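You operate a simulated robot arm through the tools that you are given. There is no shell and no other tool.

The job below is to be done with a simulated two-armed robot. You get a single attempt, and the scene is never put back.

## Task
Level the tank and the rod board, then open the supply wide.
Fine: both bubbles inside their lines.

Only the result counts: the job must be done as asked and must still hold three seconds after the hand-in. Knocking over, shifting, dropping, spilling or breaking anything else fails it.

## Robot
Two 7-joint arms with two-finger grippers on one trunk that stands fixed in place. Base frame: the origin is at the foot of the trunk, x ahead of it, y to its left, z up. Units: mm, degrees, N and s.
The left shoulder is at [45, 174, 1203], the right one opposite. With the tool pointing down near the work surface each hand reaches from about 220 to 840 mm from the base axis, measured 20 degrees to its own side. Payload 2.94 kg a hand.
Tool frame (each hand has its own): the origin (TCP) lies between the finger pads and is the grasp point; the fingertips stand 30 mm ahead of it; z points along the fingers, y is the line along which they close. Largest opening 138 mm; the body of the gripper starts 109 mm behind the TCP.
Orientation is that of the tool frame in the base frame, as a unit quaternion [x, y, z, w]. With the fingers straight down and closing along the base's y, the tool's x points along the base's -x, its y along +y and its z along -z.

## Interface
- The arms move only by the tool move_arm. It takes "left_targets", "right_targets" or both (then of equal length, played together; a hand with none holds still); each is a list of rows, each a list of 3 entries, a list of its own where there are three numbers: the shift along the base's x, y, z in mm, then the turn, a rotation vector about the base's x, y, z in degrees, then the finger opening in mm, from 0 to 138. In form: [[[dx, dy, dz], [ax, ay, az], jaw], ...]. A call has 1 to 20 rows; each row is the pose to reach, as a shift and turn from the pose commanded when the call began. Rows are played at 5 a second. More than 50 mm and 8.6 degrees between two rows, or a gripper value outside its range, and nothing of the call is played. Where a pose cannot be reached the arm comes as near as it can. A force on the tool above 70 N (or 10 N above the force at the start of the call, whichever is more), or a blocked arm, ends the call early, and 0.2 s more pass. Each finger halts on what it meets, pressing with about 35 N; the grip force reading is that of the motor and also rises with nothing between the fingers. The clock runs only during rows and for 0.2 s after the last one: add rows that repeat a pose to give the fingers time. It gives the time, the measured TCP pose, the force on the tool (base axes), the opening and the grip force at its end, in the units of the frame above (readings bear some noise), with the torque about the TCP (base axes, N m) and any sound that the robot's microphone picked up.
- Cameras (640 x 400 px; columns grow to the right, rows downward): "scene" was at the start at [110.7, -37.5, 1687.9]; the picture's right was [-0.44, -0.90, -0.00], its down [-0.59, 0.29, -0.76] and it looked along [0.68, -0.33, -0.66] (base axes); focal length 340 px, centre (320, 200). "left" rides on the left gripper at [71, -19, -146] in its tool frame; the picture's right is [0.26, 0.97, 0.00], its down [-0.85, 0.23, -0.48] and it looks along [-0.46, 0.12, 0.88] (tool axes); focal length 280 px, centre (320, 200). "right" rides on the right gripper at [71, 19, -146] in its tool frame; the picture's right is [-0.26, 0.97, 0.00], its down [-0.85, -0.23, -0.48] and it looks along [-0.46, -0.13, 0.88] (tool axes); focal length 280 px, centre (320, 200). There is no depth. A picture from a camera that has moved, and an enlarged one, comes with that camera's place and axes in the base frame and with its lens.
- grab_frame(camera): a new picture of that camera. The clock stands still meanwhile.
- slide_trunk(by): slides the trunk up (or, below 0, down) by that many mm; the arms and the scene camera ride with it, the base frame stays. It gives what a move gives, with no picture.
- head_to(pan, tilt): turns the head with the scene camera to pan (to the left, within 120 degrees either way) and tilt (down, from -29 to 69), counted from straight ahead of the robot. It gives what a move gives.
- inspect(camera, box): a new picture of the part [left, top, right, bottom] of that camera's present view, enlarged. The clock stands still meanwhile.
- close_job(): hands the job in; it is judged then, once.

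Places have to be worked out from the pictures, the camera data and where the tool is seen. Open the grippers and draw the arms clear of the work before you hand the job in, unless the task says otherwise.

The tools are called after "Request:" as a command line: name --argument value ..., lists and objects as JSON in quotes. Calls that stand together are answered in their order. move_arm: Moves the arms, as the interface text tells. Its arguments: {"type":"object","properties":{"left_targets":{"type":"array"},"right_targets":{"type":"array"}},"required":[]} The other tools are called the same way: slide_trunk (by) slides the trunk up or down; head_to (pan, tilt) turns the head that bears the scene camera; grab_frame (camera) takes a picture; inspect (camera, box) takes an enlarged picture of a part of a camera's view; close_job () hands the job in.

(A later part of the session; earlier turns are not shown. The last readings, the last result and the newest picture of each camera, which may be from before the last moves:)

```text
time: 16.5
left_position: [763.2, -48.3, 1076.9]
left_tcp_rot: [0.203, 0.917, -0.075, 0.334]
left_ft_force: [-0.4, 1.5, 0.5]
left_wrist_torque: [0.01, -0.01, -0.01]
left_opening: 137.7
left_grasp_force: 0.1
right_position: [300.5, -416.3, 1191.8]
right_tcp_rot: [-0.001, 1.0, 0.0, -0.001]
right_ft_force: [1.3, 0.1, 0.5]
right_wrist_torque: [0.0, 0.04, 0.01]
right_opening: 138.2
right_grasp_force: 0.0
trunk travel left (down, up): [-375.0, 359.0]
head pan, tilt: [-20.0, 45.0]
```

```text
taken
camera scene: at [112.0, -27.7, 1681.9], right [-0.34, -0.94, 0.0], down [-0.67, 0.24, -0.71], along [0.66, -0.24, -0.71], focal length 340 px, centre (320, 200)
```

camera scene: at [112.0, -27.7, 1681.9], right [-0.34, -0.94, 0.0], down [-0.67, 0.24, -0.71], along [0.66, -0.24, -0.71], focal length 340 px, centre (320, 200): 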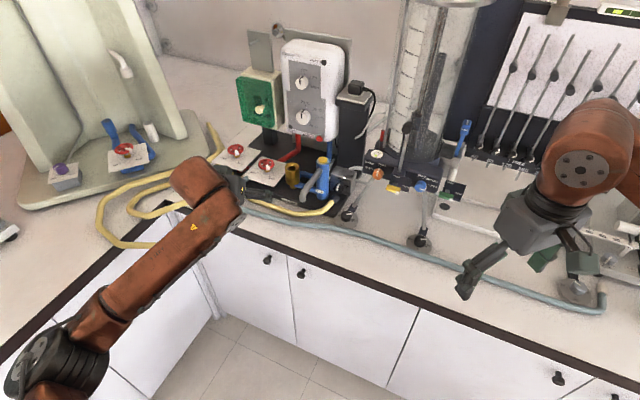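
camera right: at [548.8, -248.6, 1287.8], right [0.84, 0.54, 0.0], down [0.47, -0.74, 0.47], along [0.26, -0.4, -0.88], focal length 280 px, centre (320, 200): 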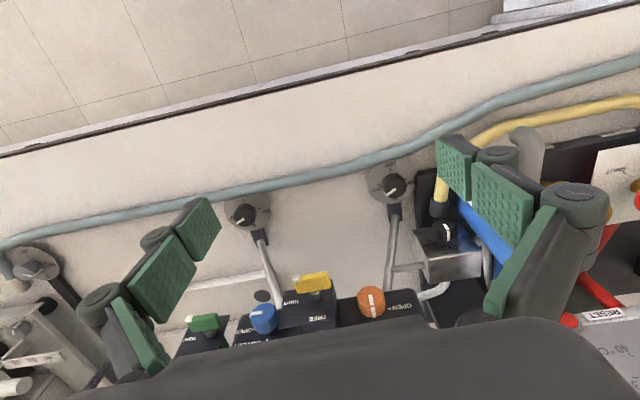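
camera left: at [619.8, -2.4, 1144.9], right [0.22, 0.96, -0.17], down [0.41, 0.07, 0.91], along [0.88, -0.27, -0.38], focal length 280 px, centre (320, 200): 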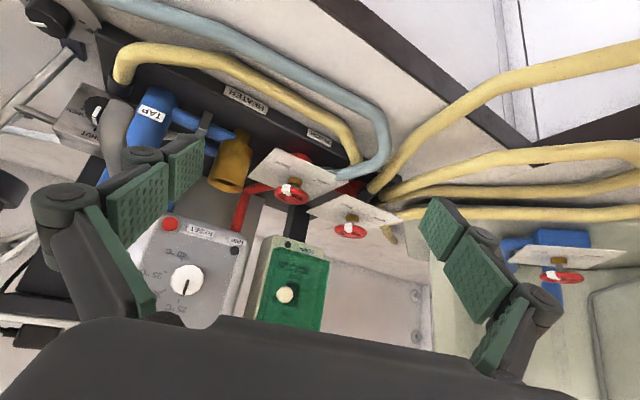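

Good low view (upside down). I zoom into the plates' undersides and the box.

Request:
inspect --camera "left" --box '[200, 80, 420, 250]'

Request:
inspect --camera "left" --box '[20, 20, 200, 170]'

Request:
inspect --camera "left" --box '[290, 130, 410, 230]'

```text
2.35 times, centred on (310, 165) of left
camera zoom: at [619.8, -2.4, 1144.9], right [0.22, 0.96, -0.17], down [0.41, 0.07, 0.91], along [0.88, -0.27, -0.38], focal length 660 px, centre (344, 282)
```

zoom: 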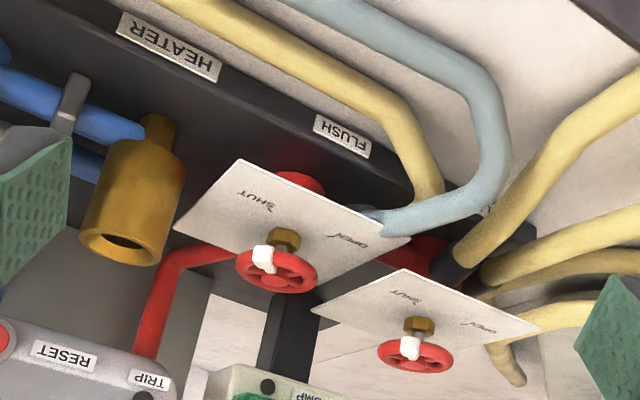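

```text
2.67 times, centred on (110, 95) of left
camera zoom: at [619.8, -2.4, 1144.9], right [0.22, 0.96, -0.17], down [0.41, 0.07, 0.91], along [0.88, -0.27, -0.38], focal length 748 px, centre (880, 480)
```

zoom: 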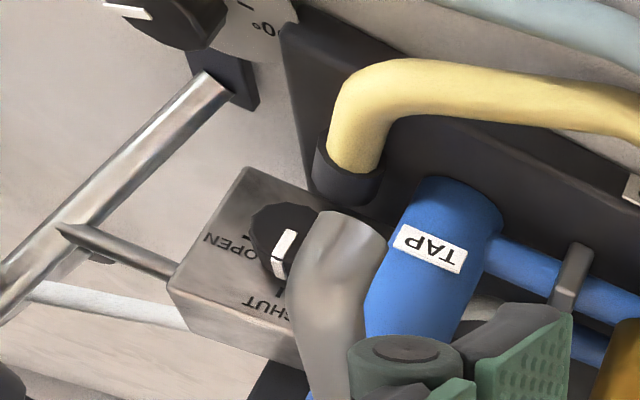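

```text
4.00 times, centred on (350, 180) of left
camera zoom: at [619.8, -2.4, 1144.9], right [0.22, 0.96, -0.17], down [0.41, 0.07, 0.91], along [0.88, -0.27, -0.38], focal length 1122 px, centre (200, 280)
```

zoom: 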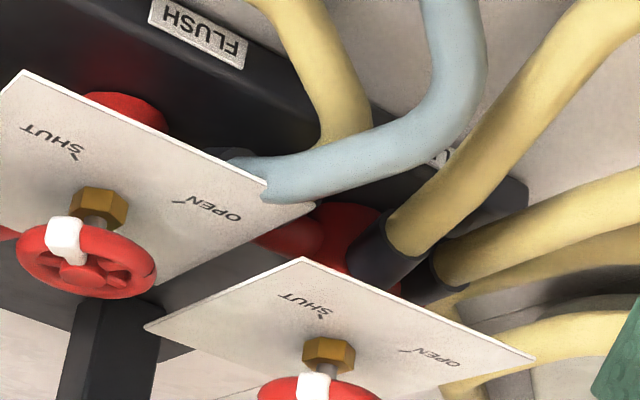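

The yellow hose's collar drops into the heater base, not the box; the box has its own hose to the tank. I raise the trunk (hands rise too, nothing above them) for a steeper top view of the hose behind the box.

Request:
slide_trunk --by 340

Request:
head_to --pan -28 --tilt 55

Request:
grab_frame --camera "scene"

Request:
inspect --camera "scene" --box '[240, 60, 400, 160]'

```text
time: 19.8
left_position: [762.3, -51.2, 1416.1]
left_tcp_rot: [0.204, 0.918, -0.075, 0.333]
left_ft_force: [0.9, 0.4, 0.5]
left_wrist_torque: [0.0, -0.01, -0.02]
left_opening: 138.1
left_grasp_force: 0.1
right_position: [299.2, -413.9, 1533.5]
right_tcp_rot: [-0.001, 1.0, -0.001, 0.0]
right_ft_force: [0.5, -0.5, 0.0]
right_wrist_torque: [-0.02, 0.02, 0.02]
right_opening: 138.3
right_grasp_force: 0.1
trunk travel left (down, up): [-715.0, 19.0]
head pan, tilt: [-20.0, 45.0]
```

```text
time: 20.5
left_position: [762.6, -50.3, 1416.3]
left_tcp_rot: [0.203, 0.918, -0.074, 0.332]
left_ft_force: [-0.3, -0.9, -0.1]
left_wrist_torque: [0.03, 0.0, -0.01]
left_opening: 138.1
left_grasp_force: 0.0
right_position: [300.3, -414.5, 1532.7]
right_tcp_rot: [-0.001, 1.0, -0.001, 0.0]
right_ft_force: [-0.1, 1.3, -0.4]
right_wrist_torque: [0.01, -0.05, -0.05]
right_opening: 137.9
right_grasp_force: 0.1
trunk travel left (down, up): [-715.0, 19.0]
head pan, tilt: [-28.0, 55.0]
```

```text
taken
camera scene: at [43.6, -34.3, 2008.2], right [-0.47, -0.88, 0.0], down [-0.72, 0.38, -0.57], along [0.51, -0.27, -0.82], focal length 340 px, centre (320, 200)
```

scene: 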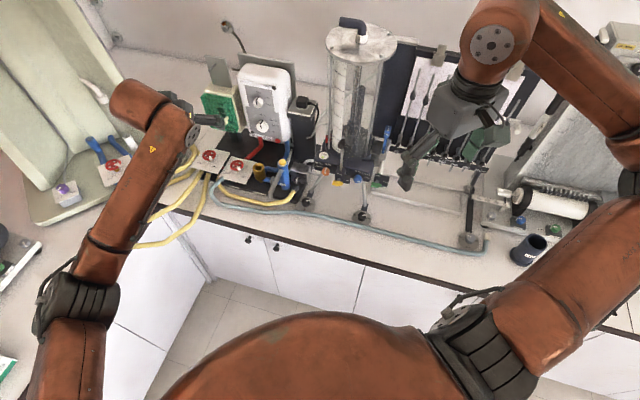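

```text
4.00 times, centred on (320, 110) of scene
camera zoom: at [43.6, -34.3, 2008.2], right [-0.47, -0.88, 0.0], down [-0.72, 0.38, -0.57], along [0.51, -0.27, -0.82], focal length 1362 px, centre (320, 560)
```

zoom: 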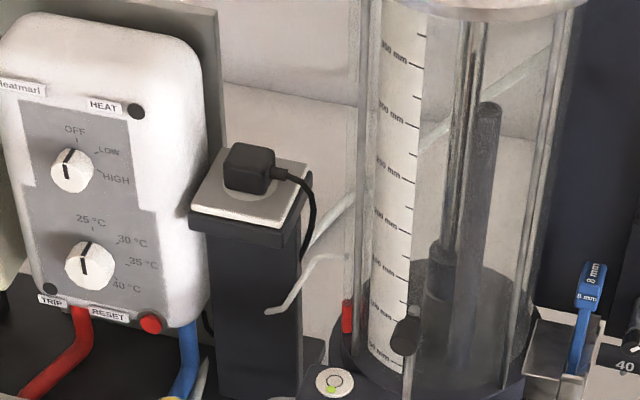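

Request:
inspect --camera "scene" --box '[270, 130, 350, 200]'

Request:
inspect --camera "scene" --box '[440, 180, 580, 280]'

Request:
inspect --camera "scene" --box '[300, 130, 410, 230]'

```text
5.71 times, centred on (310, 165) of scene
camera zoom: at [43.6, -34.3, 2008.2], right [-0.47, -0.88, 0.0], down [-0.72, 0.38, -0.57], along [0.51, -0.27, -0.82], focal length 1946 px, centre (377, 400)
```

zoom: 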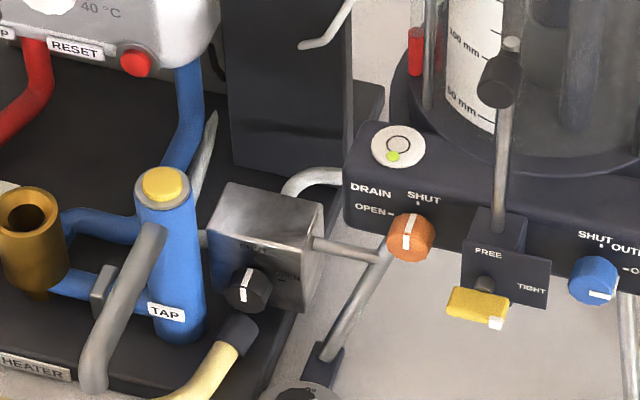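

```text
4.00 times, centred on (510, 230) of scene
camera zoom: at [43.6, -34.3, 2008.2], right [-0.47, -0.88, 0.0], down [-0.72, 0.38, -0.57], along [0.51, -0.27, -0.82], focal length 1362 px, centre (-440, 80)
```

zoom: 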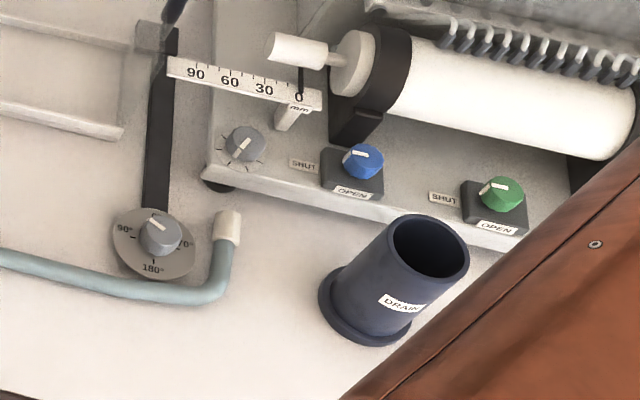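

```text
4.00 times, centred on (355, 180) of scene
camera zoom: at [43.6, -34.3, 2008.2], right [-0.47, -0.88, 0.0], down [-0.72, 0.38, -0.57], along [0.51, -0.27, -0.82], focal length 1362 px, centre (180, 280)
```

zoom: 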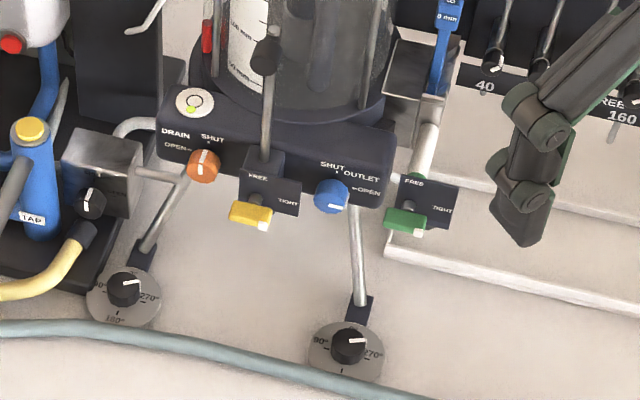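

The box is fed by its own grey line from the wall and leads into the tank base, so that SHUT/OPEN knob is the tank supply. The pale-blue and yellow hoses belong to the heater/flush set. I now withdraw the left hand to the side before lowering the trunk again.

Request:
move_arm --left_targets '[[[-34, 30, 5], [1.7, 3.6, 0], 138], [[-68, 60, 10], [3.4, 7.2, 0], 138], [[-102, 90, 15], [5.1, 10.9, 0], 138], [[-136, 120, 20], [6.8, 14.5, 0], 138], [[-170, 150, 25], [8.5, 18.1, 0], 138], [[-204, 180, 30], [10.1, 21.7, 0], 138], [[-238, 210, 35], [11.8, 25.3, 0], 138], [[-272, 240, 40], [13.5, 29, 0], 138], [[-306, 270, 45], [15.2, 32.6, 0], 138], [[-340, 300, 50], [16.9, 36.2, 0], 138], [[-374, 330, 50], [16.9, 36.2, 0], 138]]'

Request:
slide_trunk --by -340

Request:
head_to --pan -35 --tilt 45

Request:
grab_frame --camera "scene"

```text
time: 22.9
left_position: [385.7, 281.9, 1468.5]
left_tcp_rot: [0.216, 0.976, -0.001, 0.001]
left_ft_force: [-0.2, 0.1, 0.2]
left_wrist_torque: [-0.08, -0.05, 0.02]
left_opening: 137.9
left_grasp_force: 0.1
right_position: [296.8, -412.3, 1534.0]
right_tcp_rot: [0.0, 1.0, -0.001, 0.001]
right_ft_force: [-0.8, 0.3, 0.4]
right_wrist_torque: [-0.03, -0.06, 0.02]
right_opening: 138.0
right_grasp_force: 0.0
trunk travel left (down, up): [-715.0, 19.0]
head pan, tilt: [-28.0, 55.0]
```

```text
time: 26.3
left_position: [386.8, 281.0, 1128.6]
left_tcp_rot: [0.215, 0.977, 0.0, -0.001]
left_ft_force: [0.4, 0.6, -0.1]
left_wrist_torque: [0.01, -0.02, -0.02]
left_opening: 138.0
left_grasp_force: 0.1
right_position: [299.2, -414.3, 1193.3]
right_tcp_rot: [-0.001, 1.0, 0.0, 0.0]
right_ft_force: [-1.3, -0.2, -0.1]
right_wrist_torque: [0.0, 0.03, 0.0]
right_opening: 138.1
right_grasp_force: 0.0
trunk travel left (down, up): [-375.0, 359.0]
head pan, tilt: [-28.0, 55.0]
```

```text
time: 27.0
left_position: [389.4, 281.8, 1127.8]
left_tcp_rot: [0.215, 0.977, 0.001, -0.001]
left_ft_force: [0.6, 0.4, -1.2]
left_wrist_torque: [-0.02, -0.01, -0.01]
left_opening: 138.2
left_grasp_force: 0.1
right_position: [299.6, -414.2, 1191.9]
right_tcp_rot: [0.0, 1.0, 0.001, 0.0]
right_ft_force: [-0.7, -0.4, 0.1]
right_wrist_torque: [-0.02, 0.01, -0.01]
right_opening: 137.9
right_grasp_force: 0.1
trunk travel left (down, up): [-375.0, 359.0]
head pan, tilt: [-35.0, 45.0]
```

```text
taken
camera scene: at [101.3, -46.3, 1681.9], right [-0.57, -0.82, 0.0], down [-0.58, 0.41, -0.71], along [0.58, -0.4, -0.71], focal length 340 px, centre (320, 200)
```

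scene: 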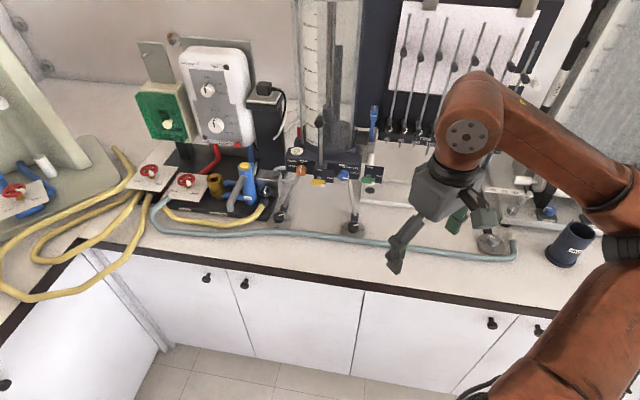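

The right tank foot's knob is near (586,-502,910). I move the right hand over it, tool down, yawed -42.4°, fingers set to 70 mm, stopping ~100 mm above.

Request:
move_arm --right_targets '[[[36, -11, -22], [0, 0, -5.3], 120], [[72, -22, -44], [0, 0, -10.6], 110], [[108, -33, -66], [0, 0, -15.9], 100], [[144, -44, -88], [0, 0, -21.2], 90], [[180, -55, -110], [0, 0, -26.5], 80], [[216, -66, -132], [0, 0, -31.8], 70], [[252, -77, -154], [0, 0, -37.1], 70], [[286, -88, -176], [0, 0, -42.4], 70], [[286, -88, -176], [0, 0, -42.4], 70]]'

Request:
grab_frame --camera "right"

Request:
grab_frame --camera "scene"

```text
time: 29.0
left_position: [386.6, 281.1, 1127.8]
left_tcp_rot: [0.215, 0.977, 0.0, 0.001]
left_ft_force: [-0.3, 0.3, 1.2]
left_wrist_torque: [0.0, 0.0, 0.02]
left_opening: 137.9
left_grasp_force: 0.2
right_position: [586.3, -502.4, 1015.6]
right_tcp_rot: [0.361, 0.933, 0.001, -0.002]
right_ft_force: [-9.7, 9.7, -2.4]
right_wrist_torque: [-0.51, -0.61, -0.6]
right_opening: 70.4
right_grasp_force: 0.7
trunk travel left (down, up): [-375.0, 359.0]
head pan, tilt: [-35.0, 45.0]
```

```text
taken
camera right: at [548.2, -440.5, 1164.3], right [0.84, 0.54, 0.0], down [0.47, -0.74, 0.47], along [0.25, -0.4, -0.88], focal length 280 px, centre (320, 200)
```

right: 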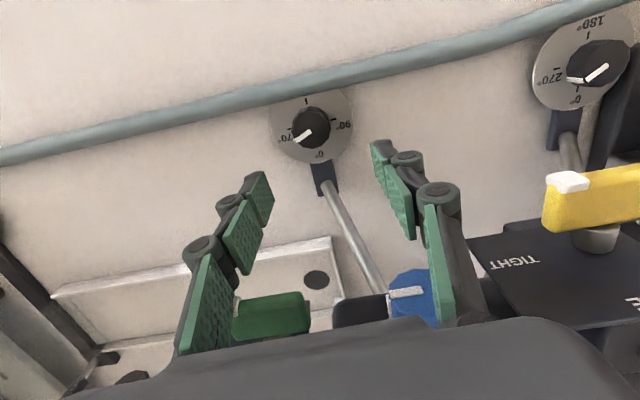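

```text
taken
camera scene: at [99.7, -45.5, 1682.1], right [-0.57, -0.82, 0.0], down [-0.58, 0.41, -0.71], along [0.58, -0.41, -0.71], focal length 340 px, centre (320, 200)
```

scene: 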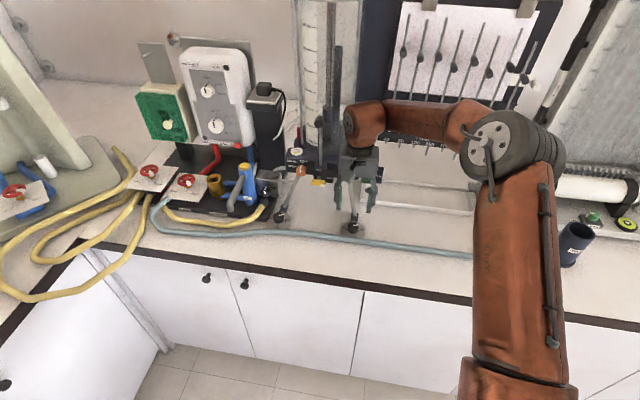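

The force reading (~14 N pushing back toward the robot, ~57 mm above the TCP on the right finger) says I'm touching the green clamp handle, which triangulates to about (589,-551,1065) — higher and nearer than I assumed. I back straight away from it toward the robot.

Request:
move_arm --right_targets '[[[-15, 14, 0], [0, 0, 0], 70], [[-30, 27, 0], [0, 0, 0], 70], [[-45, 41, 0], [0, 0, 0], 70], [[-59, 54, 0], [0, 0, 0], 70]]'

Request:
grab_frame --camera "right"

Request:
inspect --camera "scene" --box '[280, 130, 400, 240]'

```text
time: 30.0
left_position: [387.7, 281.4, 1127.8]
left_tcp_rot: [0.215, 0.977, 0.0, 0.0]
left_ft_force: [-0.1, 0.0, 0.1]
left_wrist_torque: [-0.01, 0.0, -0.01]
left_opening: 138.0
left_grasp_force: 0.1
right_position: [527.6, -448.6, 1016.8]
right_tcp_rot: [0.361, 0.933, 0.0, 0.001]
right_ft_force: [0.2, -0.5, 0.0]
right_wrist_torque: [-0.01, -0.01, 0.01]
right_opening: 69.7
right_grasp_force: 0.0
trunk travel left (down, up): [-375.0, 359.0]
head pan, tilt: [-35.0, 45.0]
```

```text
taken
camera right: at [487.8, -386.4, 1163.6], right [0.84, 0.54, 0.0], down [0.47, -0.74, 0.48], along [0.26, -0.4, -0.88], focal length 280 px, centre (320, 200)
```

right: 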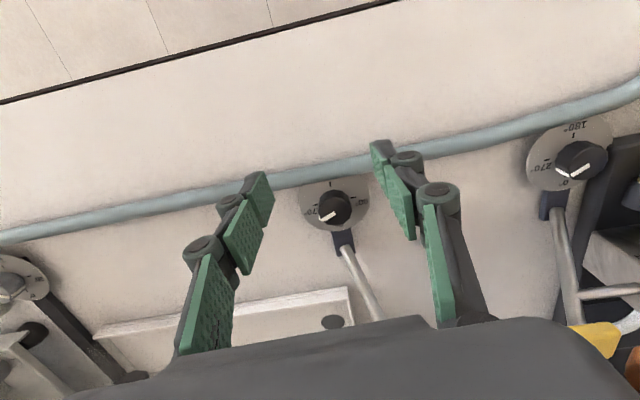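

```text
3.64 times, centred on (340, 185) of scene
camera zoom: at [100.8, -46.0, 1682.0], right [-0.57, -0.82, 0.0], down [-0.58, 0.41, -0.71], along [0.58, -0.41, -0.71], focal length 1238 px, centre (247, 254)
```

zoom: 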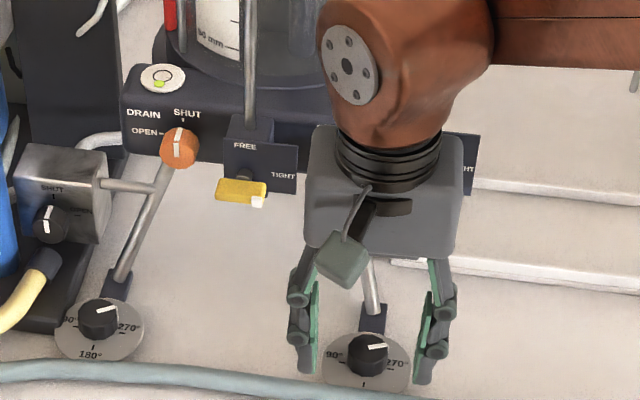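

The knob of the right foot now triangulates to (572.5,-492.5), top z≈928, and the clamp handles/knobs on the tank base sit at z≈1070 close above. I will work with the tool pitched 30° forward so the hand leans back away from those handles; first to a hover above the knob.

Request:
move_arm --right_targets '[[[0, 0, 0], [-5, -5.5, 0], 70], [[0, 0, 0], [-10.1, -11.1, 0], 70], [[0, 0, 0], [-15.2, -16.6, 0], 70], [[0, 0, 0], [-20.2, -22.2, 0], 70], [[22, -22, -10], [-20.2, -22.2, 0], 70], [[45, -44, -25], [-20.2, -22.2, 0], 70], [[45, -44, -25], [-20.2, -22.2, 0], 70]]'

Request:
grab_frame --camera "right"

Request:
grab_frame --camera "scene"

```text
time: 31.6
left_position: [387.9, 280.4, 1128.2]
left_tcp_rot: [0.215, 0.977, 0.001, 0.0]
left_ft_force: [0.2, -0.5, -0.2]
left_wrist_torque: [-0.01, 0.0, -0.01]
left_opening: 137.7
left_grasp_force: 0.1
right_position: [571.8, -492.0, 992.9]
right_tcp_rot: [0.349, 0.901, -0.094, 0.24]
right_ft_force: [0.6, -0.2, 0.2]
right_wrist_torque: [0.01, 0.02, -0.01]
right_opening: 70.0
right_grasp_force: 0.1
trunk travel left (down, up): [-375.0, 359.0]
head pan, tilt: [-35.0, 45.0]
```

```text
taken
camera right: at [485.6, -387.0, 1085.3], right [0.82, 0.56, 0.13], down [0.21, -0.51, 0.84], along [0.54, -0.66, -0.53], focal length 280 px, centre (320, 200)
```

right: 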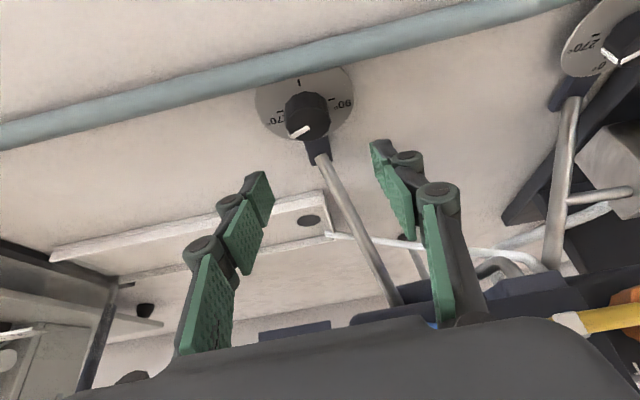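

```text
taken
camera scene: at [100.6, -46.4, 1682.1], right [-0.57, -0.82, 0.0], down [-0.58, 0.41, -0.71], along [0.58, -0.41, -0.71], focal length 340 px, centre (320, 200)
```

scene: 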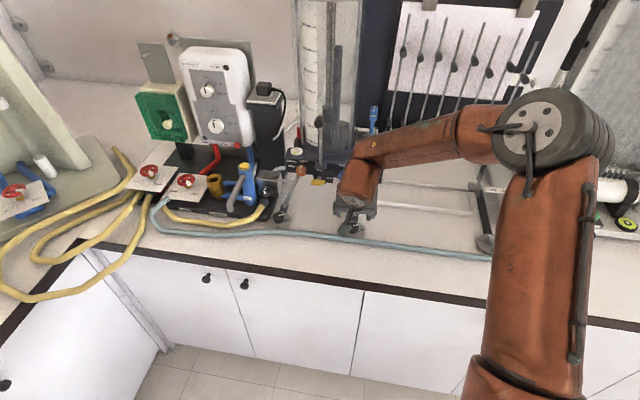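

Position matches the prediction. I zoom in on the knob to judge its height above the disc before descending.

Request:
inspect --camera "right" --box '[240, 50, 380, 180]'

Request:
inspect --camera "scene" --box '[285, 140, 325, 170]'

```text
3.08 times, centred on (310, 115) of right
camera zoom: at [485.6, -387.0, 1085.3], right [0.82, 0.56, 0.13], down [0.21, -0.51, 0.84], along [0.54, -0.66, -0.53], focal length 863 px, centre (351, 462)
```

zoom: 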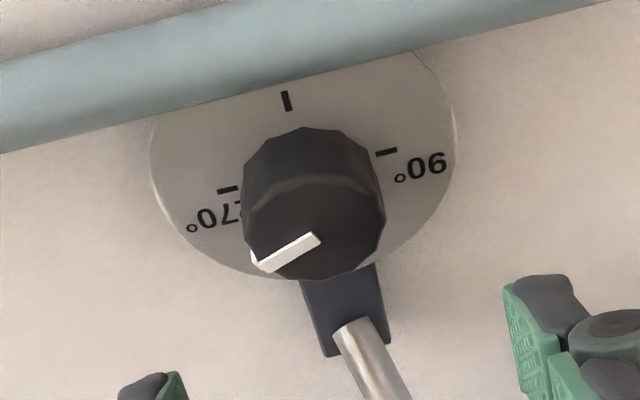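

```text
13.33 times, centred on (305, 155) of scene
camera zoom: at [100.6, -46.4, 1682.1], right [-0.57, -0.82, 0.0], down [-0.58, 0.41, -0.71], along [0.58, -0.41, -0.71], focal length 4540 px, centre (520, 800)
```

zoom: 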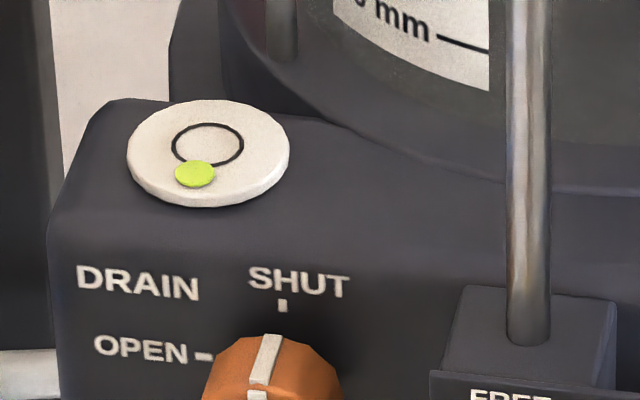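

The bubble touches the near-left edge of its ring. The knob top looks to be z≈938 and its disc ≈918. I ease the tilt to 25° and descend in two small steps to z≈960 to check alignment.

Request:
move_arm --right_targets '[[[0, 0, -16], [1.7, 1.9, 0], 60], [[0, 0, -32], [3.4, 3.7, 0], 60], [[0, 0, -32], [3.4, 3.7, 0], 60]]'

Request:
inspect --camera "right" --box '[220, 60, 420, 220]'

Request:
inspect --camera "scene" --box '[310, 180, 400, 250]'

```text
time: 32.4
left_position: [388.1, 281.5, 1127.7]
left_tcp_rot: [0.216, 0.976, -0.001, 0.001]
left_ft_force: [0.0, -0.3, 0.9]
left_wrist_torque: [-0.01, -0.02, 0.0]
left_opening: 138.1
left_grasp_force: 0.1
right_position: [572.7, -490.8, 960.4]
right_tcp_rot: [0.352, 0.911, -0.078, 0.202]
right_ft_force: [0.7, -0.7, -1.3]
right_wrist_torque: [-0.02, 0.0, -0.01]
right_opening: 60.1
right_grasp_force: 0.0
trunk travel left (down, up): [-375.0, 359.0]
head pan, tilt: [-35.0, 45.0]
```

```text
2.50 times, centred on (320, 140) of right
camera zoom: at [492.3, -392.0, 1064.2], right [0.82, 0.55, 0.11], down [0.26, -0.55, 0.79], along [0.5, -0.62, -0.6], focal length 701 px, centre (320, 350)
```

zoom: 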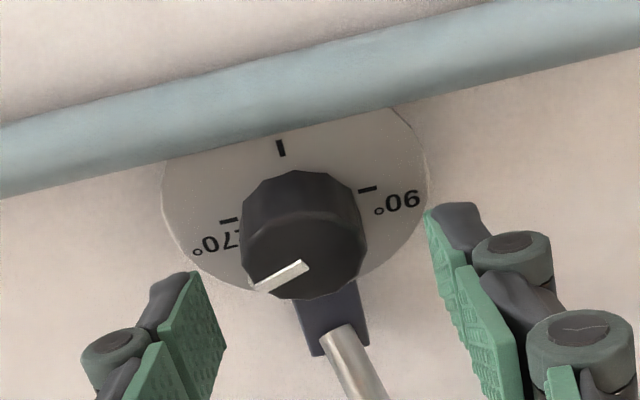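

```text
5.71 times, centred on (355, 215) of scene
camera zoom: at [101.1, -45.9, 1682.0], right [-0.57, -0.82, 0.0], down [-0.58, 0.41, -0.71], along [0.58, -0.41, -0.71], focal length 1946 px, centre (120, 114)
```

zoom: 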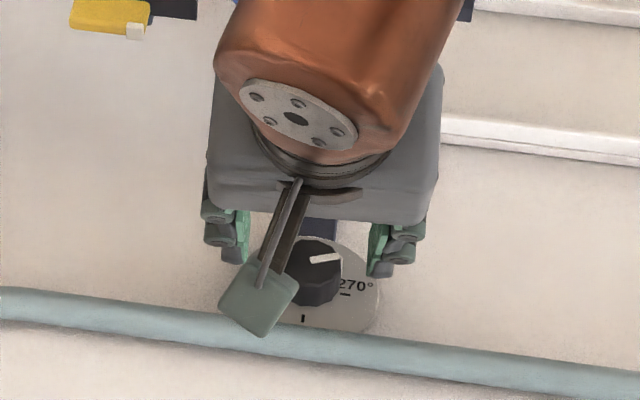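

The knob axis is about (571,-493); my TCP is ~3 mm left and ~10 mm too deep given the tilt. I correct, descend to z≈953 and close on the knob.

Request:
move_arm --right_targets '[[[-8.7, 4.1, 0], [0, 0, 0], 60], [[-8.7, 4.1, -7.4], [0, 0, 0], 60], [[-8.7, 4.1, -7.4], [0, 0, 0], 60]]'

Request:
grab_frame --camera "right"

Request:
inspect --camera "scene" --box '[310, 180, 400, 250]'

```text
time: 33.2
left_position: [387.6, 281.1, 1127.1]
left_tcp_rot: [0.216, 0.976, 0.0, 0.0]
left_ft_force: [0.4, -0.5, 0.2]
left_wrist_torque: [0.0, -0.02, -0.01]
left_opening: 138.2
left_grasp_force: 0.1
right_position: [564.2, -486.2, 952.2]
right_tcp_rot: [0.352, 0.911, -0.078, 0.201]
right_ft_force: [0.1, 0.8, -0.1]
right_wrist_torque: [0.02, -0.03, 0.01]
right_opening: 60.0
right_grasp_force: 0.1
trunk travel left (down, up): [-375.0, 359.0]
head pan, tilt: [-35.0, 45.0]
```

```text
taken
camera right: at [483.2, -388.5, 1056.3], right [0.82, 0.55, 0.11], down [0.26, -0.55, 0.79], along [0.5, -0.62, -0.6], focal length 280 px, centre (320, 200)
```

right: 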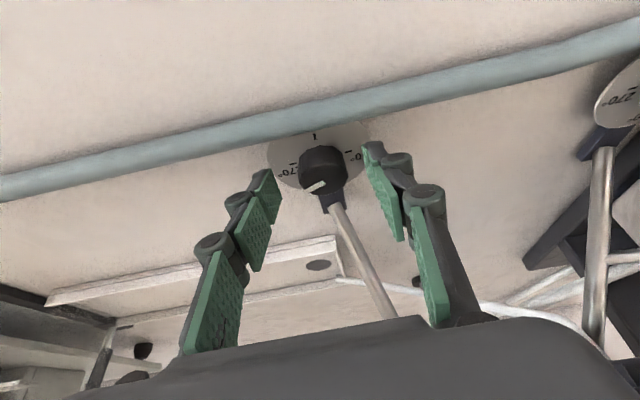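

```text
5.71 times, centred on (355, 215) of scene
camera zoom: at [100.8, -46.1, 1682.0], right [-0.57, -0.82, 0.0], down [-0.58, 0.41, -0.71], along [0.58, -0.41, -0.71], focal length 1946 px, centre (120, 114)
```

zoom: 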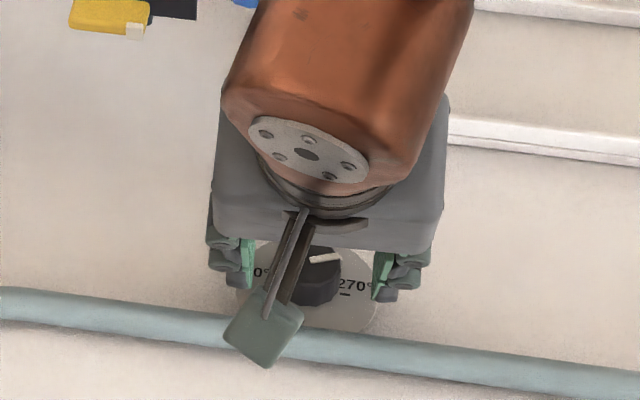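

Alignment looks good between the fingertips. I close on the knob.

Request:
move_arm --right_targets '[[[0, 0, 0], [0, 0, 0], 45], [[0, 0, 0], [0, 0, 0], 30], [[0, 0, 0], [0, 0, 0], 25], [[0, 0, 0], [0, 0, 0], 25], [[0, 0, 0], [0, 0, 0], 25]]'

Request:
inspect --camera "right" --box '[240, 90, 400, 230]'

Request:
inspect --camera "scene" --box '[285, 140, 325, 170]'

```text
time: 34.4
left_position: [389.3, 280.7, 1126.8]
left_tcp_rot: [0.216, 0.976, -0.001, 0.0]
left_ft_force: [0.8, 0.5, -0.1]
left_wrist_torque: [0.05, -0.05, -0.01]
left_opening: 138.1
left_grasp_force: 0.0
right_position: [563.9, -486.4, 952.5]
right_tcp_rot: [0.351, 0.911, -0.077, 0.202]
right_ft_force: [5.2, 7.1, -1.0]
right_wrist_torque: [0.22, -0.13, 0.12]
right_opening: 30.9
right_grasp_force: 45.1
trunk travel left (down, up): [-375.0, 359.0]
head pan, tilt: [-35.0, 45.0]
```

```text
2.86 times, centred on (320, 160) of right
camera zoom: at [484.5, -387.4, 1056.3], right [0.82, 0.56, 0.11], down [0.27, -0.55, 0.79], along [0.5, -0.62, -0.6], focal length 801 px, centre (320, 314)
```

zoom: 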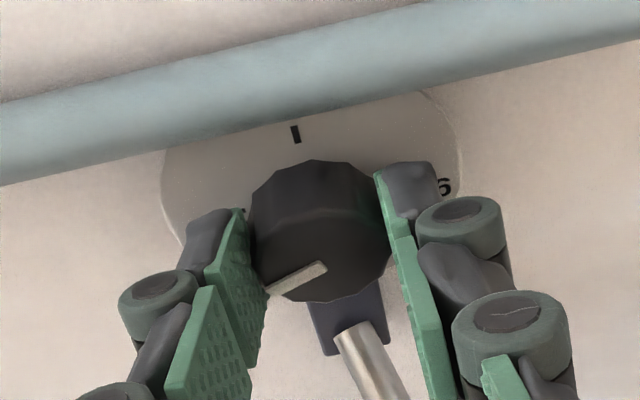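

```text
13.33 times, centred on (305, 155) of scene
camera zoom: at [102.3, -45.4, 1681.9], right [-0.57, -0.82, 0.0], down [-0.58, 0.4, -0.71], along [0.58, -0.41, -0.71], focal length 4540 px, centre (520, 800)
```

zoom: 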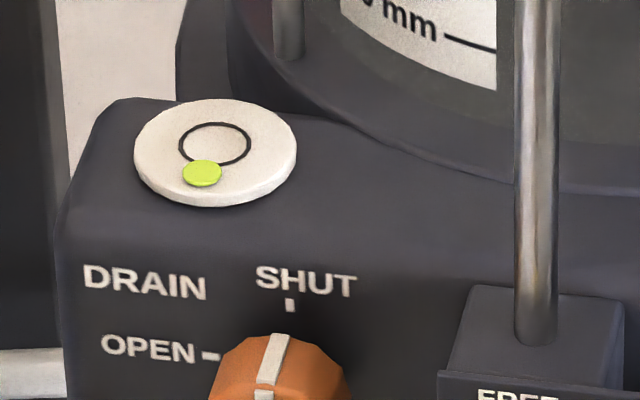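

Grip holds at 30.9 mm with 45 N. As a test, I turn this knob counter-clockwise (seen from above) by 25° about its own axis and then look at the bubble.

Request:
move_arm --right_targets '[[[1, 1, 0], [0, 0, 0], 25], [[0.2, 0, 0], [0, 0, 8.3], 25], [[-0.5, -1.2, 0], [0, 0, 16.6], 25], [[-1.1, -2.6, 0], [0, 0, 25], 25], [[-1.1, -2.6, 0], [0, 0, 25], 25]]'

Request:
inspect --camera "right" --box '[240, 90, 400, 230]'

Request:
inspect --camera "scene" --box '[285, 140, 325, 170]'

```text
time: 35.6
left_position: [389.1, 280.9, 1126.6]
left_tcp_rot: [0.215, 0.977, 0.0, -0.001]
left_ft_force: [-0.4, -0.2, -0.1]
left_wrist_torque: [0.0, 0.01, -0.04]
left_opening: 137.9
left_grasp_force: 0.0
right_position: [561.6, -490.4, 953.3]
right_tcp_rot: [0.147, 0.965, -0.032, 0.214]
right_ft_force: [4.4, 0.6, 4.5]
right_wrist_torque: [-0.09, -0.44, 0.01]
right_opening: 30.9
right_grasp_force: 45.2
trunk travel left (down, up): [-375.0, 359.0]
head pan, tilt: [-35.0, 45.0]
```

```text
2.86 times, centred on (320, 160) of right
camera zoom: at [448.0, -434.5, 1056.2], right [0.51, 0.85, 0.11], down [0.47, -0.39, 0.79], along [0.72, -0.35, -0.6], focal length 801 px, centre (320, 314)
```

zoom: 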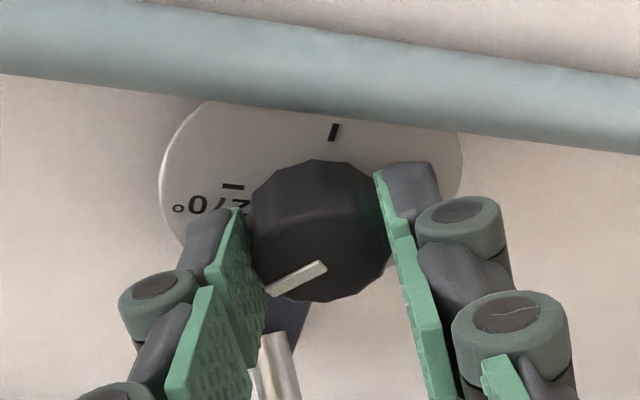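

```text
13.33 times, centred on (305, 155) of scene
camera zoom: at [101.4, -45.8, 1682.0], right [-0.57, -0.82, 0.0], down [-0.58, 0.41, -0.71], along [0.58, -0.41, -0.71], focal length 4540 px, centre (520, 800)
```

zoom: 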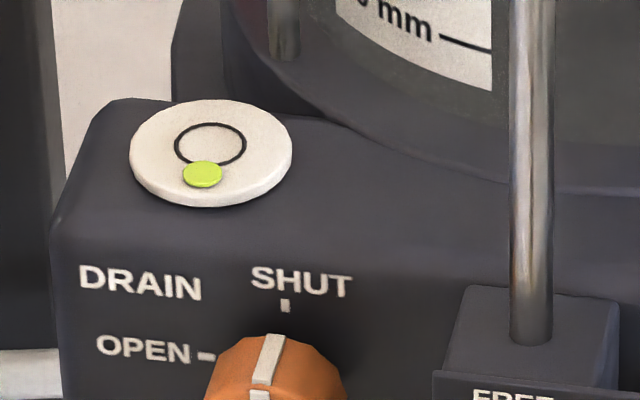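

The knob follows the hand, and 25° counter-clockwise moved the bubble right and slightly forward, so CCW raises this foot. Both front feet need lowering (clockwise), by very roughly 200-260°. I turn this one clockwise now by 50°.

Request:
move_arm --right_targets '[[[0.5, 1.3, 0], [0, 0, -8], 25], [[1.2, 2.5, 0], [0, 0, -16], 25], [[2.0, 3.6, 0], [0, 0, -24], 25], [[3.0, 4.5, 0], [0, 0, -32], 25], [[4.1, 5.3, 0], [0, 0, -40], 25], [[5.3, 6.0, 0], [0, 0, -48], 25], [[5.6, 6.1, 0], [0, 0, -50], 25], [[5.6, 6.1, 0], [0, 0, -50], 25]]'

Request:
inspect --camera "right" --box '[240, 90, 400, 230]'

Request:
inspect --camera "scene" --box '[285, 140, 325, 170]'

Request:
grab_frame --camera "scene"

```text
time: 37.4
left_position: [388.8, 280.5, 1126.7]
left_tcp_rot: [0.215, 0.977, 0.0, 0.0]
left_ft_force: [0.4, 0.4, -0.2]
left_wrist_torque: [-0.01, -0.01, -0.03]
left_opening: 138.1
left_grasp_force: 0.1
right_position: [569.0, -483.3, 952.5]
right_tcp_rot: [0.541, 0.812, -0.119, 0.181]
right_ft_force: [6.4, 3.9, 3.9]
right_wrist_torque: [-0.06, -0.09, 0.1]
right_opening: 30.8
right_grasp_force: 44.6
trunk travel left (down, up): [-375.0, 359.0]
head pan, tilt: [-35.0, 45.0]
```

```text
2.86 times, centred on (320, 160) of right
camera zoom: at [538.0, -359.9, 1056.3], right [0.98, 0.15, 0.11], down [0.01, -0.61, 0.79], along [0.19, -0.77, -0.6], focal length 801 px, centre (320, 314)
```

zoom: 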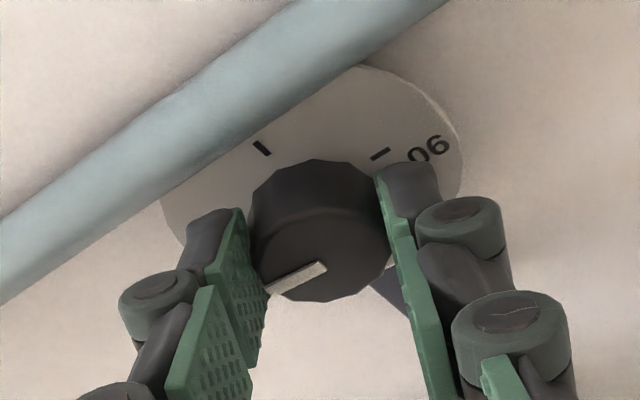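

```text
13.33 times, centred on (305, 155) of scene
camera zoom: at [102.0, -45.3, 1682.0], right [-0.57, -0.82, 0.0], down [-0.58, 0.4, -0.71], along [0.58, -0.41, -0.71], focal length 4540 px, centre (520, 800)
```

zoom: 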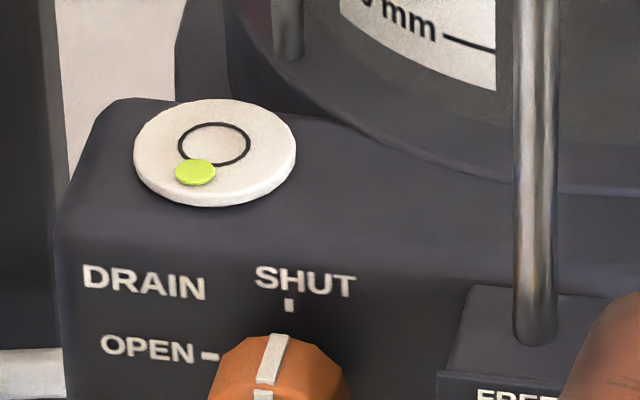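

```text
taken
camera scene: at [102.0, -45.3, 1682.0], right [-0.57, -0.82, 0.0], down [-0.58, 0.4, -0.71], along [0.58, -0.41, -0.71], focal length 340 px, centre (320, 200)
```

scene: 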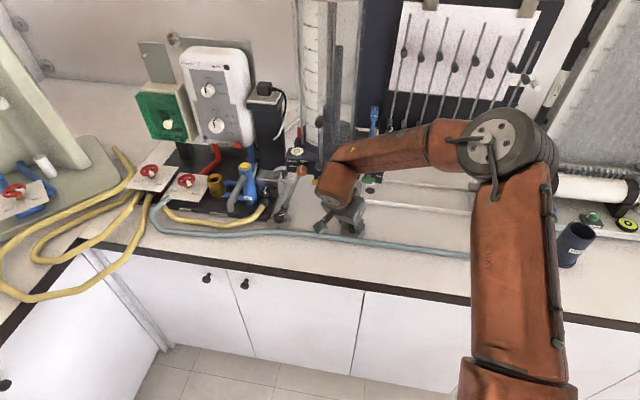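

The bubble seems pinned at its travel limit, sliding round a circle (direction -9° → -23°), so only direction informs for now; more clockwise lowering of both feet is needed. I open slightly, swing the hand back CCW 70° round the knob and regrip.

Request:
move_arm --right_targets '[[[0, 0, 0], [0, 0, 0], 44], [[0, 0, 0], [0, 0, 0], 44], [[-1.2, -0.6, 0], [0, 0, 8], 44], [[-2.4, -1.4, 0], [0, 0, 16], 44], [[-3.4, -2.3, 0], [0, 0, 24], 44], [[-4.2, -3.4, 0], [0, 0, 32], 44], [[-4.9, -4.5, 0], [0, 0, 40], 44], [[-5.5, -5.8, 0], [0, 0, 48], 44], [[-5.8, -7.1, 0], [0, 0, 56], 44], [[-6.0, -8.5, 0], [0, 0, 64], 44], [[-6.0, -9.5, 0], [0, 0, 70], 44], [[-6.0, -9.5, 0], [0, 0, 70], 44]]'

Request:
inspect --camera "right" --box '[240, 90, 400, 230]'

Request:
grab_frame --camera "scene"

```text
time: 40.0
left_position: [388.5, 281.4, 1126.4]
left_tcp_rot: [0.216, 0.976, -0.001, 0.001]
left_ft_force: [-0.2, -0.3, 0.3]
left_wrist_torque: [-0.05, 0.04, 0.03]
left_opening: 138.1
left_grasp_force: 0.1
right_position: [562.6, -493.9, 953.8]
right_tcp_rot: [-0.024, 0.976, 0.006, 0.217]
right_ft_force: [0.3, 0.4, 0.2]
right_wrist_torque: [-0.03, 0.03, 0.0]
right_opening: 43.8
right_grasp_force: 0.2
trunk travel left (down, up): [-375.0, 359.0]
head pan, tilt: [-35.0, 45.0]
```

```text
2.86 times, centred on (320, 160) of right
camera zoom: at [435.3, -480.6, 1056.7], right [0.19, 0.98, 0.11], down [0.58, -0.2, 0.79], along [0.79, -0.09, -0.6], focal length 801 px, centre (320, 314)
```

zoom: 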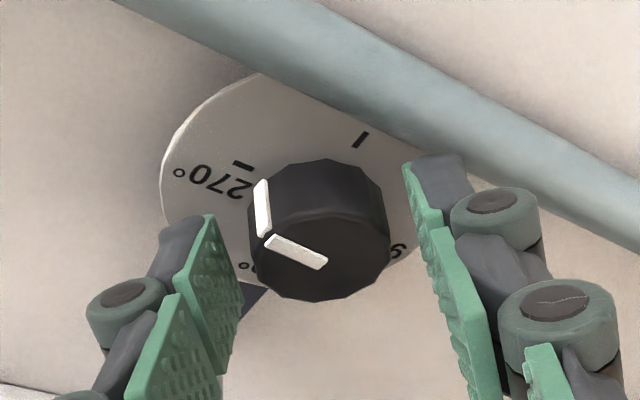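

```text
taken
camera scene: at [101.7, -45.1, 1682.0], right [-0.57, -0.82, 0.0], down [-0.58, 0.4, -0.71], along [0.58, -0.41, -0.71], focal length 340 px, centre (320, 200)
```

scene: 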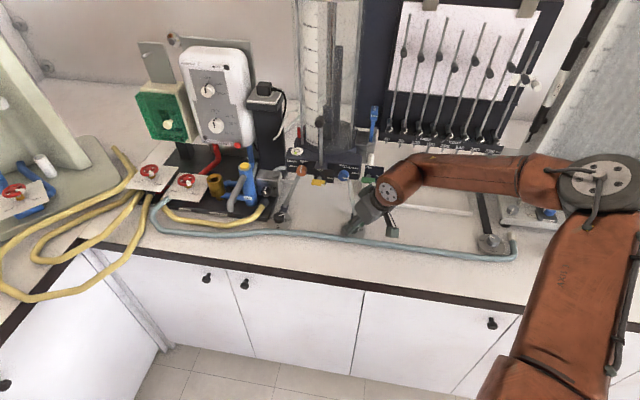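

Knob is centred between the open fingers. I close and turn clockwise 70°.

Request:
move_arm --right_targets '[[[0, 0, 0], [0, 0, 0], 25], [[0, 0, 0], [0, 0, 0], 25], [[0, 0, 0], [0, 0, 0], 25], [[0, 1.4, 0], [0, 0, -8], 25], [[0.3, 2.7, 0], [0, 0, -16], 25], [[0.7, 4.0, 0], [0, 0, -24], 25], [[1.3, 5.3, 0], [0, 0, -32], 25], [[2.0, 6.4, 0], [0, 0, -40], 25], [[2.9, 7.4, 0], [0, 0, -48], 25], [[4.0, 8.3, 0], [0, 0, -56], 25], [[5.1, 9.0, 0], [0, 0, -64], 25], [[6.0, 9.5, 0], [0, 0, -70], 25], [[6.0, 9.5, 0], [0, 0, -70], 25]]'

Request:
inspect --camera "right" --box '[240, 90, 400, 230]'

Request:
inspect --camera "scene" --box '[285, 140, 325, 170]'

```text
time: 42.8
left_position: [388.0, 281.2, 1127.7]
left_tcp_rot: [0.216, 0.976, -0.001, 0.0]
left_ft_force: [0.0, -0.3, -0.2]
left_wrist_torque: [0.03, -0.01, 0.02]
left_opening: 138.2
left_grasp_force: 0.0
right_position: [568.8, -482.1, 952.4]
right_tcp_rot: [0.542, 0.812, -0.119, 0.18]
right_ft_force: [2.4, 4.3, 4.2]
right_wrist_torque: [-0.03, -0.23, 0.04]
right_opening: 30.8
right_grasp_force: 44.8
trunk travel left (down, up): [-375.0, 359.0]
head pan, tilt: [-35.0, 45.0]
```

```text
2.86 times, centred on (320, 160) of right
camera zoom: at [537.6, -359.4, 1056.5], right [0.98, 0.15, 0.11], down [0.0, -0.61, 0.79], along [0.19, -0.78, -0.6], focal length 801 px, centre (320, 314)
```

zoom: 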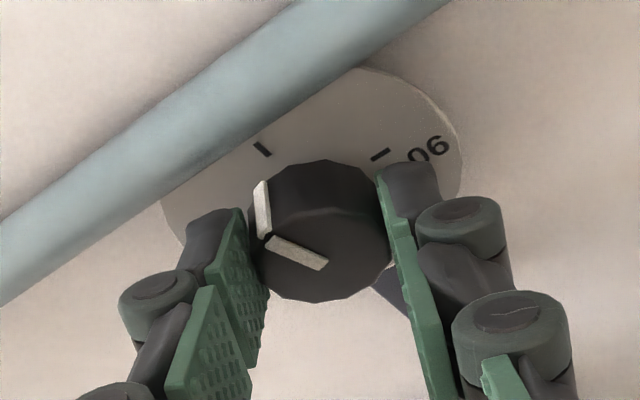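

```text
13.33 times, centred on (305, 155) of scene
camera zoom: at [101.2, -45.0, 1682.0], right [-0.57, -0.82, 0.0], down [-0.58, 0.4, -0.71], along [0.58, -0.41, -0.71], focal length 4540 px, centre (520, 800)
```

zoom: 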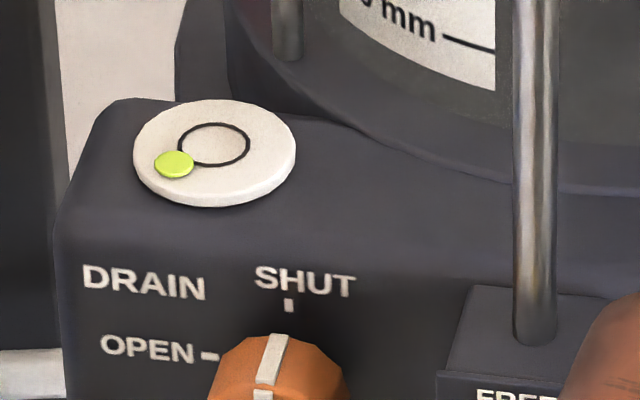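

The bubble direction swung to about -50°, so this foot is now near what it should have (net -95°); the rest must come from lowering the left foot. I release, rise, back off, and move to a hover over the left foot's knob near (721,-336), yawed for a clockwise stroke.

Request:
move_arm --right_targets '[[[0, 0, 0], [0, 0, 0], 50], [[0, 0, 0], [0, 0, 0], 50], [[0, 0, 30], [0, 0, 0], 50], [[0, 0, 60], [0, 0, 0], 50], [[-37, 34, 60], [0, 0, 0], 50], [[-21.2, 50.2, 60], [0, 0, 7.8], 50], [[-5.4, 66.4, 60], [0, 0, 15.6], 50], [[10.4, 82.6, 60], [0, 0, 23.4], 50], [[26.2, 98.8, 60], [0, 0, 31.2], 50], [[42, 115, 60], [0, 0, 39], 50], [[57.8, 131.2, 60], [0, 0, 46.8], 50], [[73.6, 147.4, 60], [0, 0, 54.6], 50], [[89.4, 163.6, 60], [0, 0, 62.4], 50], [[105.4, 179.7, 60], [0, 0, 70], 50], [[124, 163, 60], [0, 0, 70], 50], [[142.4, 145.7, 60], [0, 0, 70], 50], [[142.4, 145.7, 60], [0, 0, 70], 50]]'

Request:
grab_frame --camera "right"

Request:
grab_frame --camera "scene"

```text
refused: row 5 steps farther than a row can; nothing moved
```

```text
taken
camera right: at [537.6, -359.4, 1056.5], right [0.98, 0.15, 0.11], down [0.0, -0.61, 0.79], along [0.19, -0.78, -0.6], focal length 280 px, centre (320, 200)
```

right: 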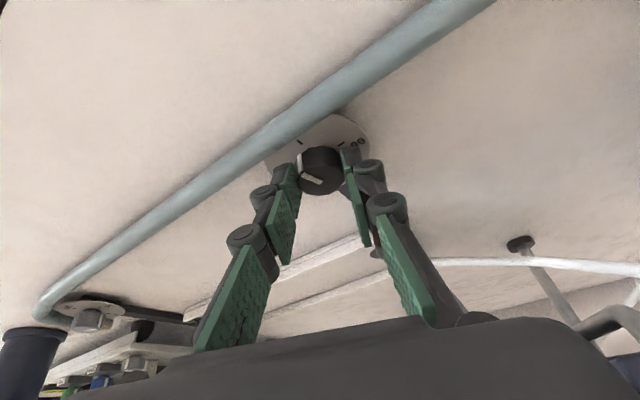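

```text
taken
camera scene: at [101.2, -45.0, 1682.0], right [-0.57, -0.82, 0.0], down [-0.58, 0.4, -0.71], along [0.58, -0.41, -0.71], focal length 340 px, centre (320, 200)
```

scene: 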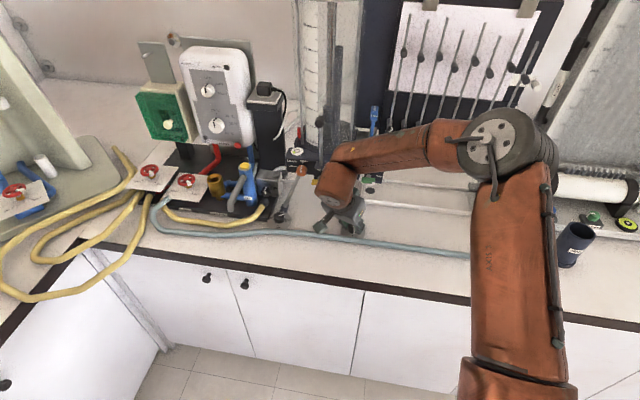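

One step was a hair over the limit; I resend with a shorter retreat step.

Request:
move_arm --right_targets '[[[0, 0, 0], [0, 0, 0], 50], [[0, 0, 0], [0, 0, 0], 50], [[0, 0, 30], [0, 0, 0], 50], [[0, 0, 60], [0, 0, 0], 50], [[-34, 31, 60], [0, 0, 0], 50], [[-21.2, 50.2, 60], [0, 0, 7.8], 50], [[-5.4, 66.4, 60], [0, 0, 15.6], 50], [[10.4, 82.6, 60], [0, 0, 23.4], 50], [[26.2, 98.8, 60], [0, 0, 31.2], 50], [[42, 115, 60], [0, 0, 39], 50], [[57.8, 131.2, 60], [0, 0, 46.8], 50], [[73.6, 147.4, 60], [0, 0, 54.6], 50], [[89.4, 163.6, 60], [0, 0, 62.4], 50], [[105.4, 179.7, 60], [0, 0, 70], 50], [[124, 163, 60], [0, 0, 70], 50], [[142.4, 145.7, 60], [0, 0, 70], 50], [[142.4, 145.7, 60], [0, 0, 70], 50]]'

Request:
grab_frame --camera "right"

Request:
grab_frame --camera "scene"

```text
time: 46.4
left_position: [388.0, 281.5, 1128.3]
left_tcp_rot: [0.216, 0.976, 0.0, 0.0]
left_ft_force: [0.0, -0.2, -0.1]
left_wrist_torque: [-0.04, -0.03, 0.01]
left_opening: 138.3
left_grasp_force: 0.1
right_position: [693.6, -345.1, 1019.8]
right_tcp_rot: [-0.023, 0.976, 0.005, 0.216]
right_ft_force: [0.1, 0.2, -0.6]
right_wrist_torque: [0.02, 0.02, -0.01]
right_opening: 50.1
right_grasp_force: 0.1
right hand out of reach, approached as far as the arm can: row 14, 15, 16, 17
trunk travel left (down, up): [-375.0, 359.0]
head pan, tilt: [-35.0, 45.0]
```

```text
taken
camera right: at [567.3, -332.8, 1122.5], right [0.19, 0.98, 0.11], down [0.58, -0.2, 0.79], along [0.79, -0.09, -0.6], focal length 280 px, centre (320, 200)
```

right: 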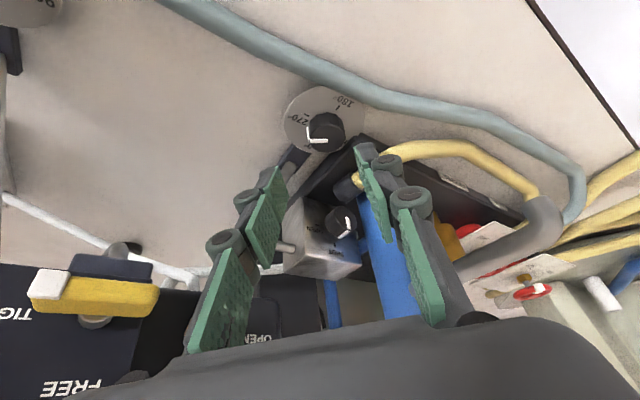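

```text
taken
camera scene: at [101.2, -45.7, 1682.0], right [-0.57, -0.82, 0.0], down [-0.58, 0.41, -0.71], along [0.58, -0.41, -0.71], focal length 340 px, centre (320, 200)
```

scene: 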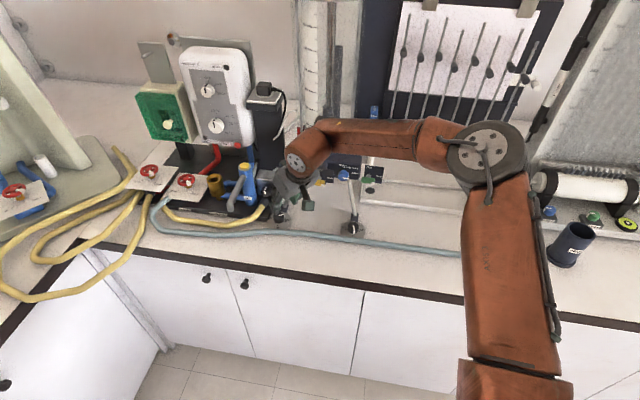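

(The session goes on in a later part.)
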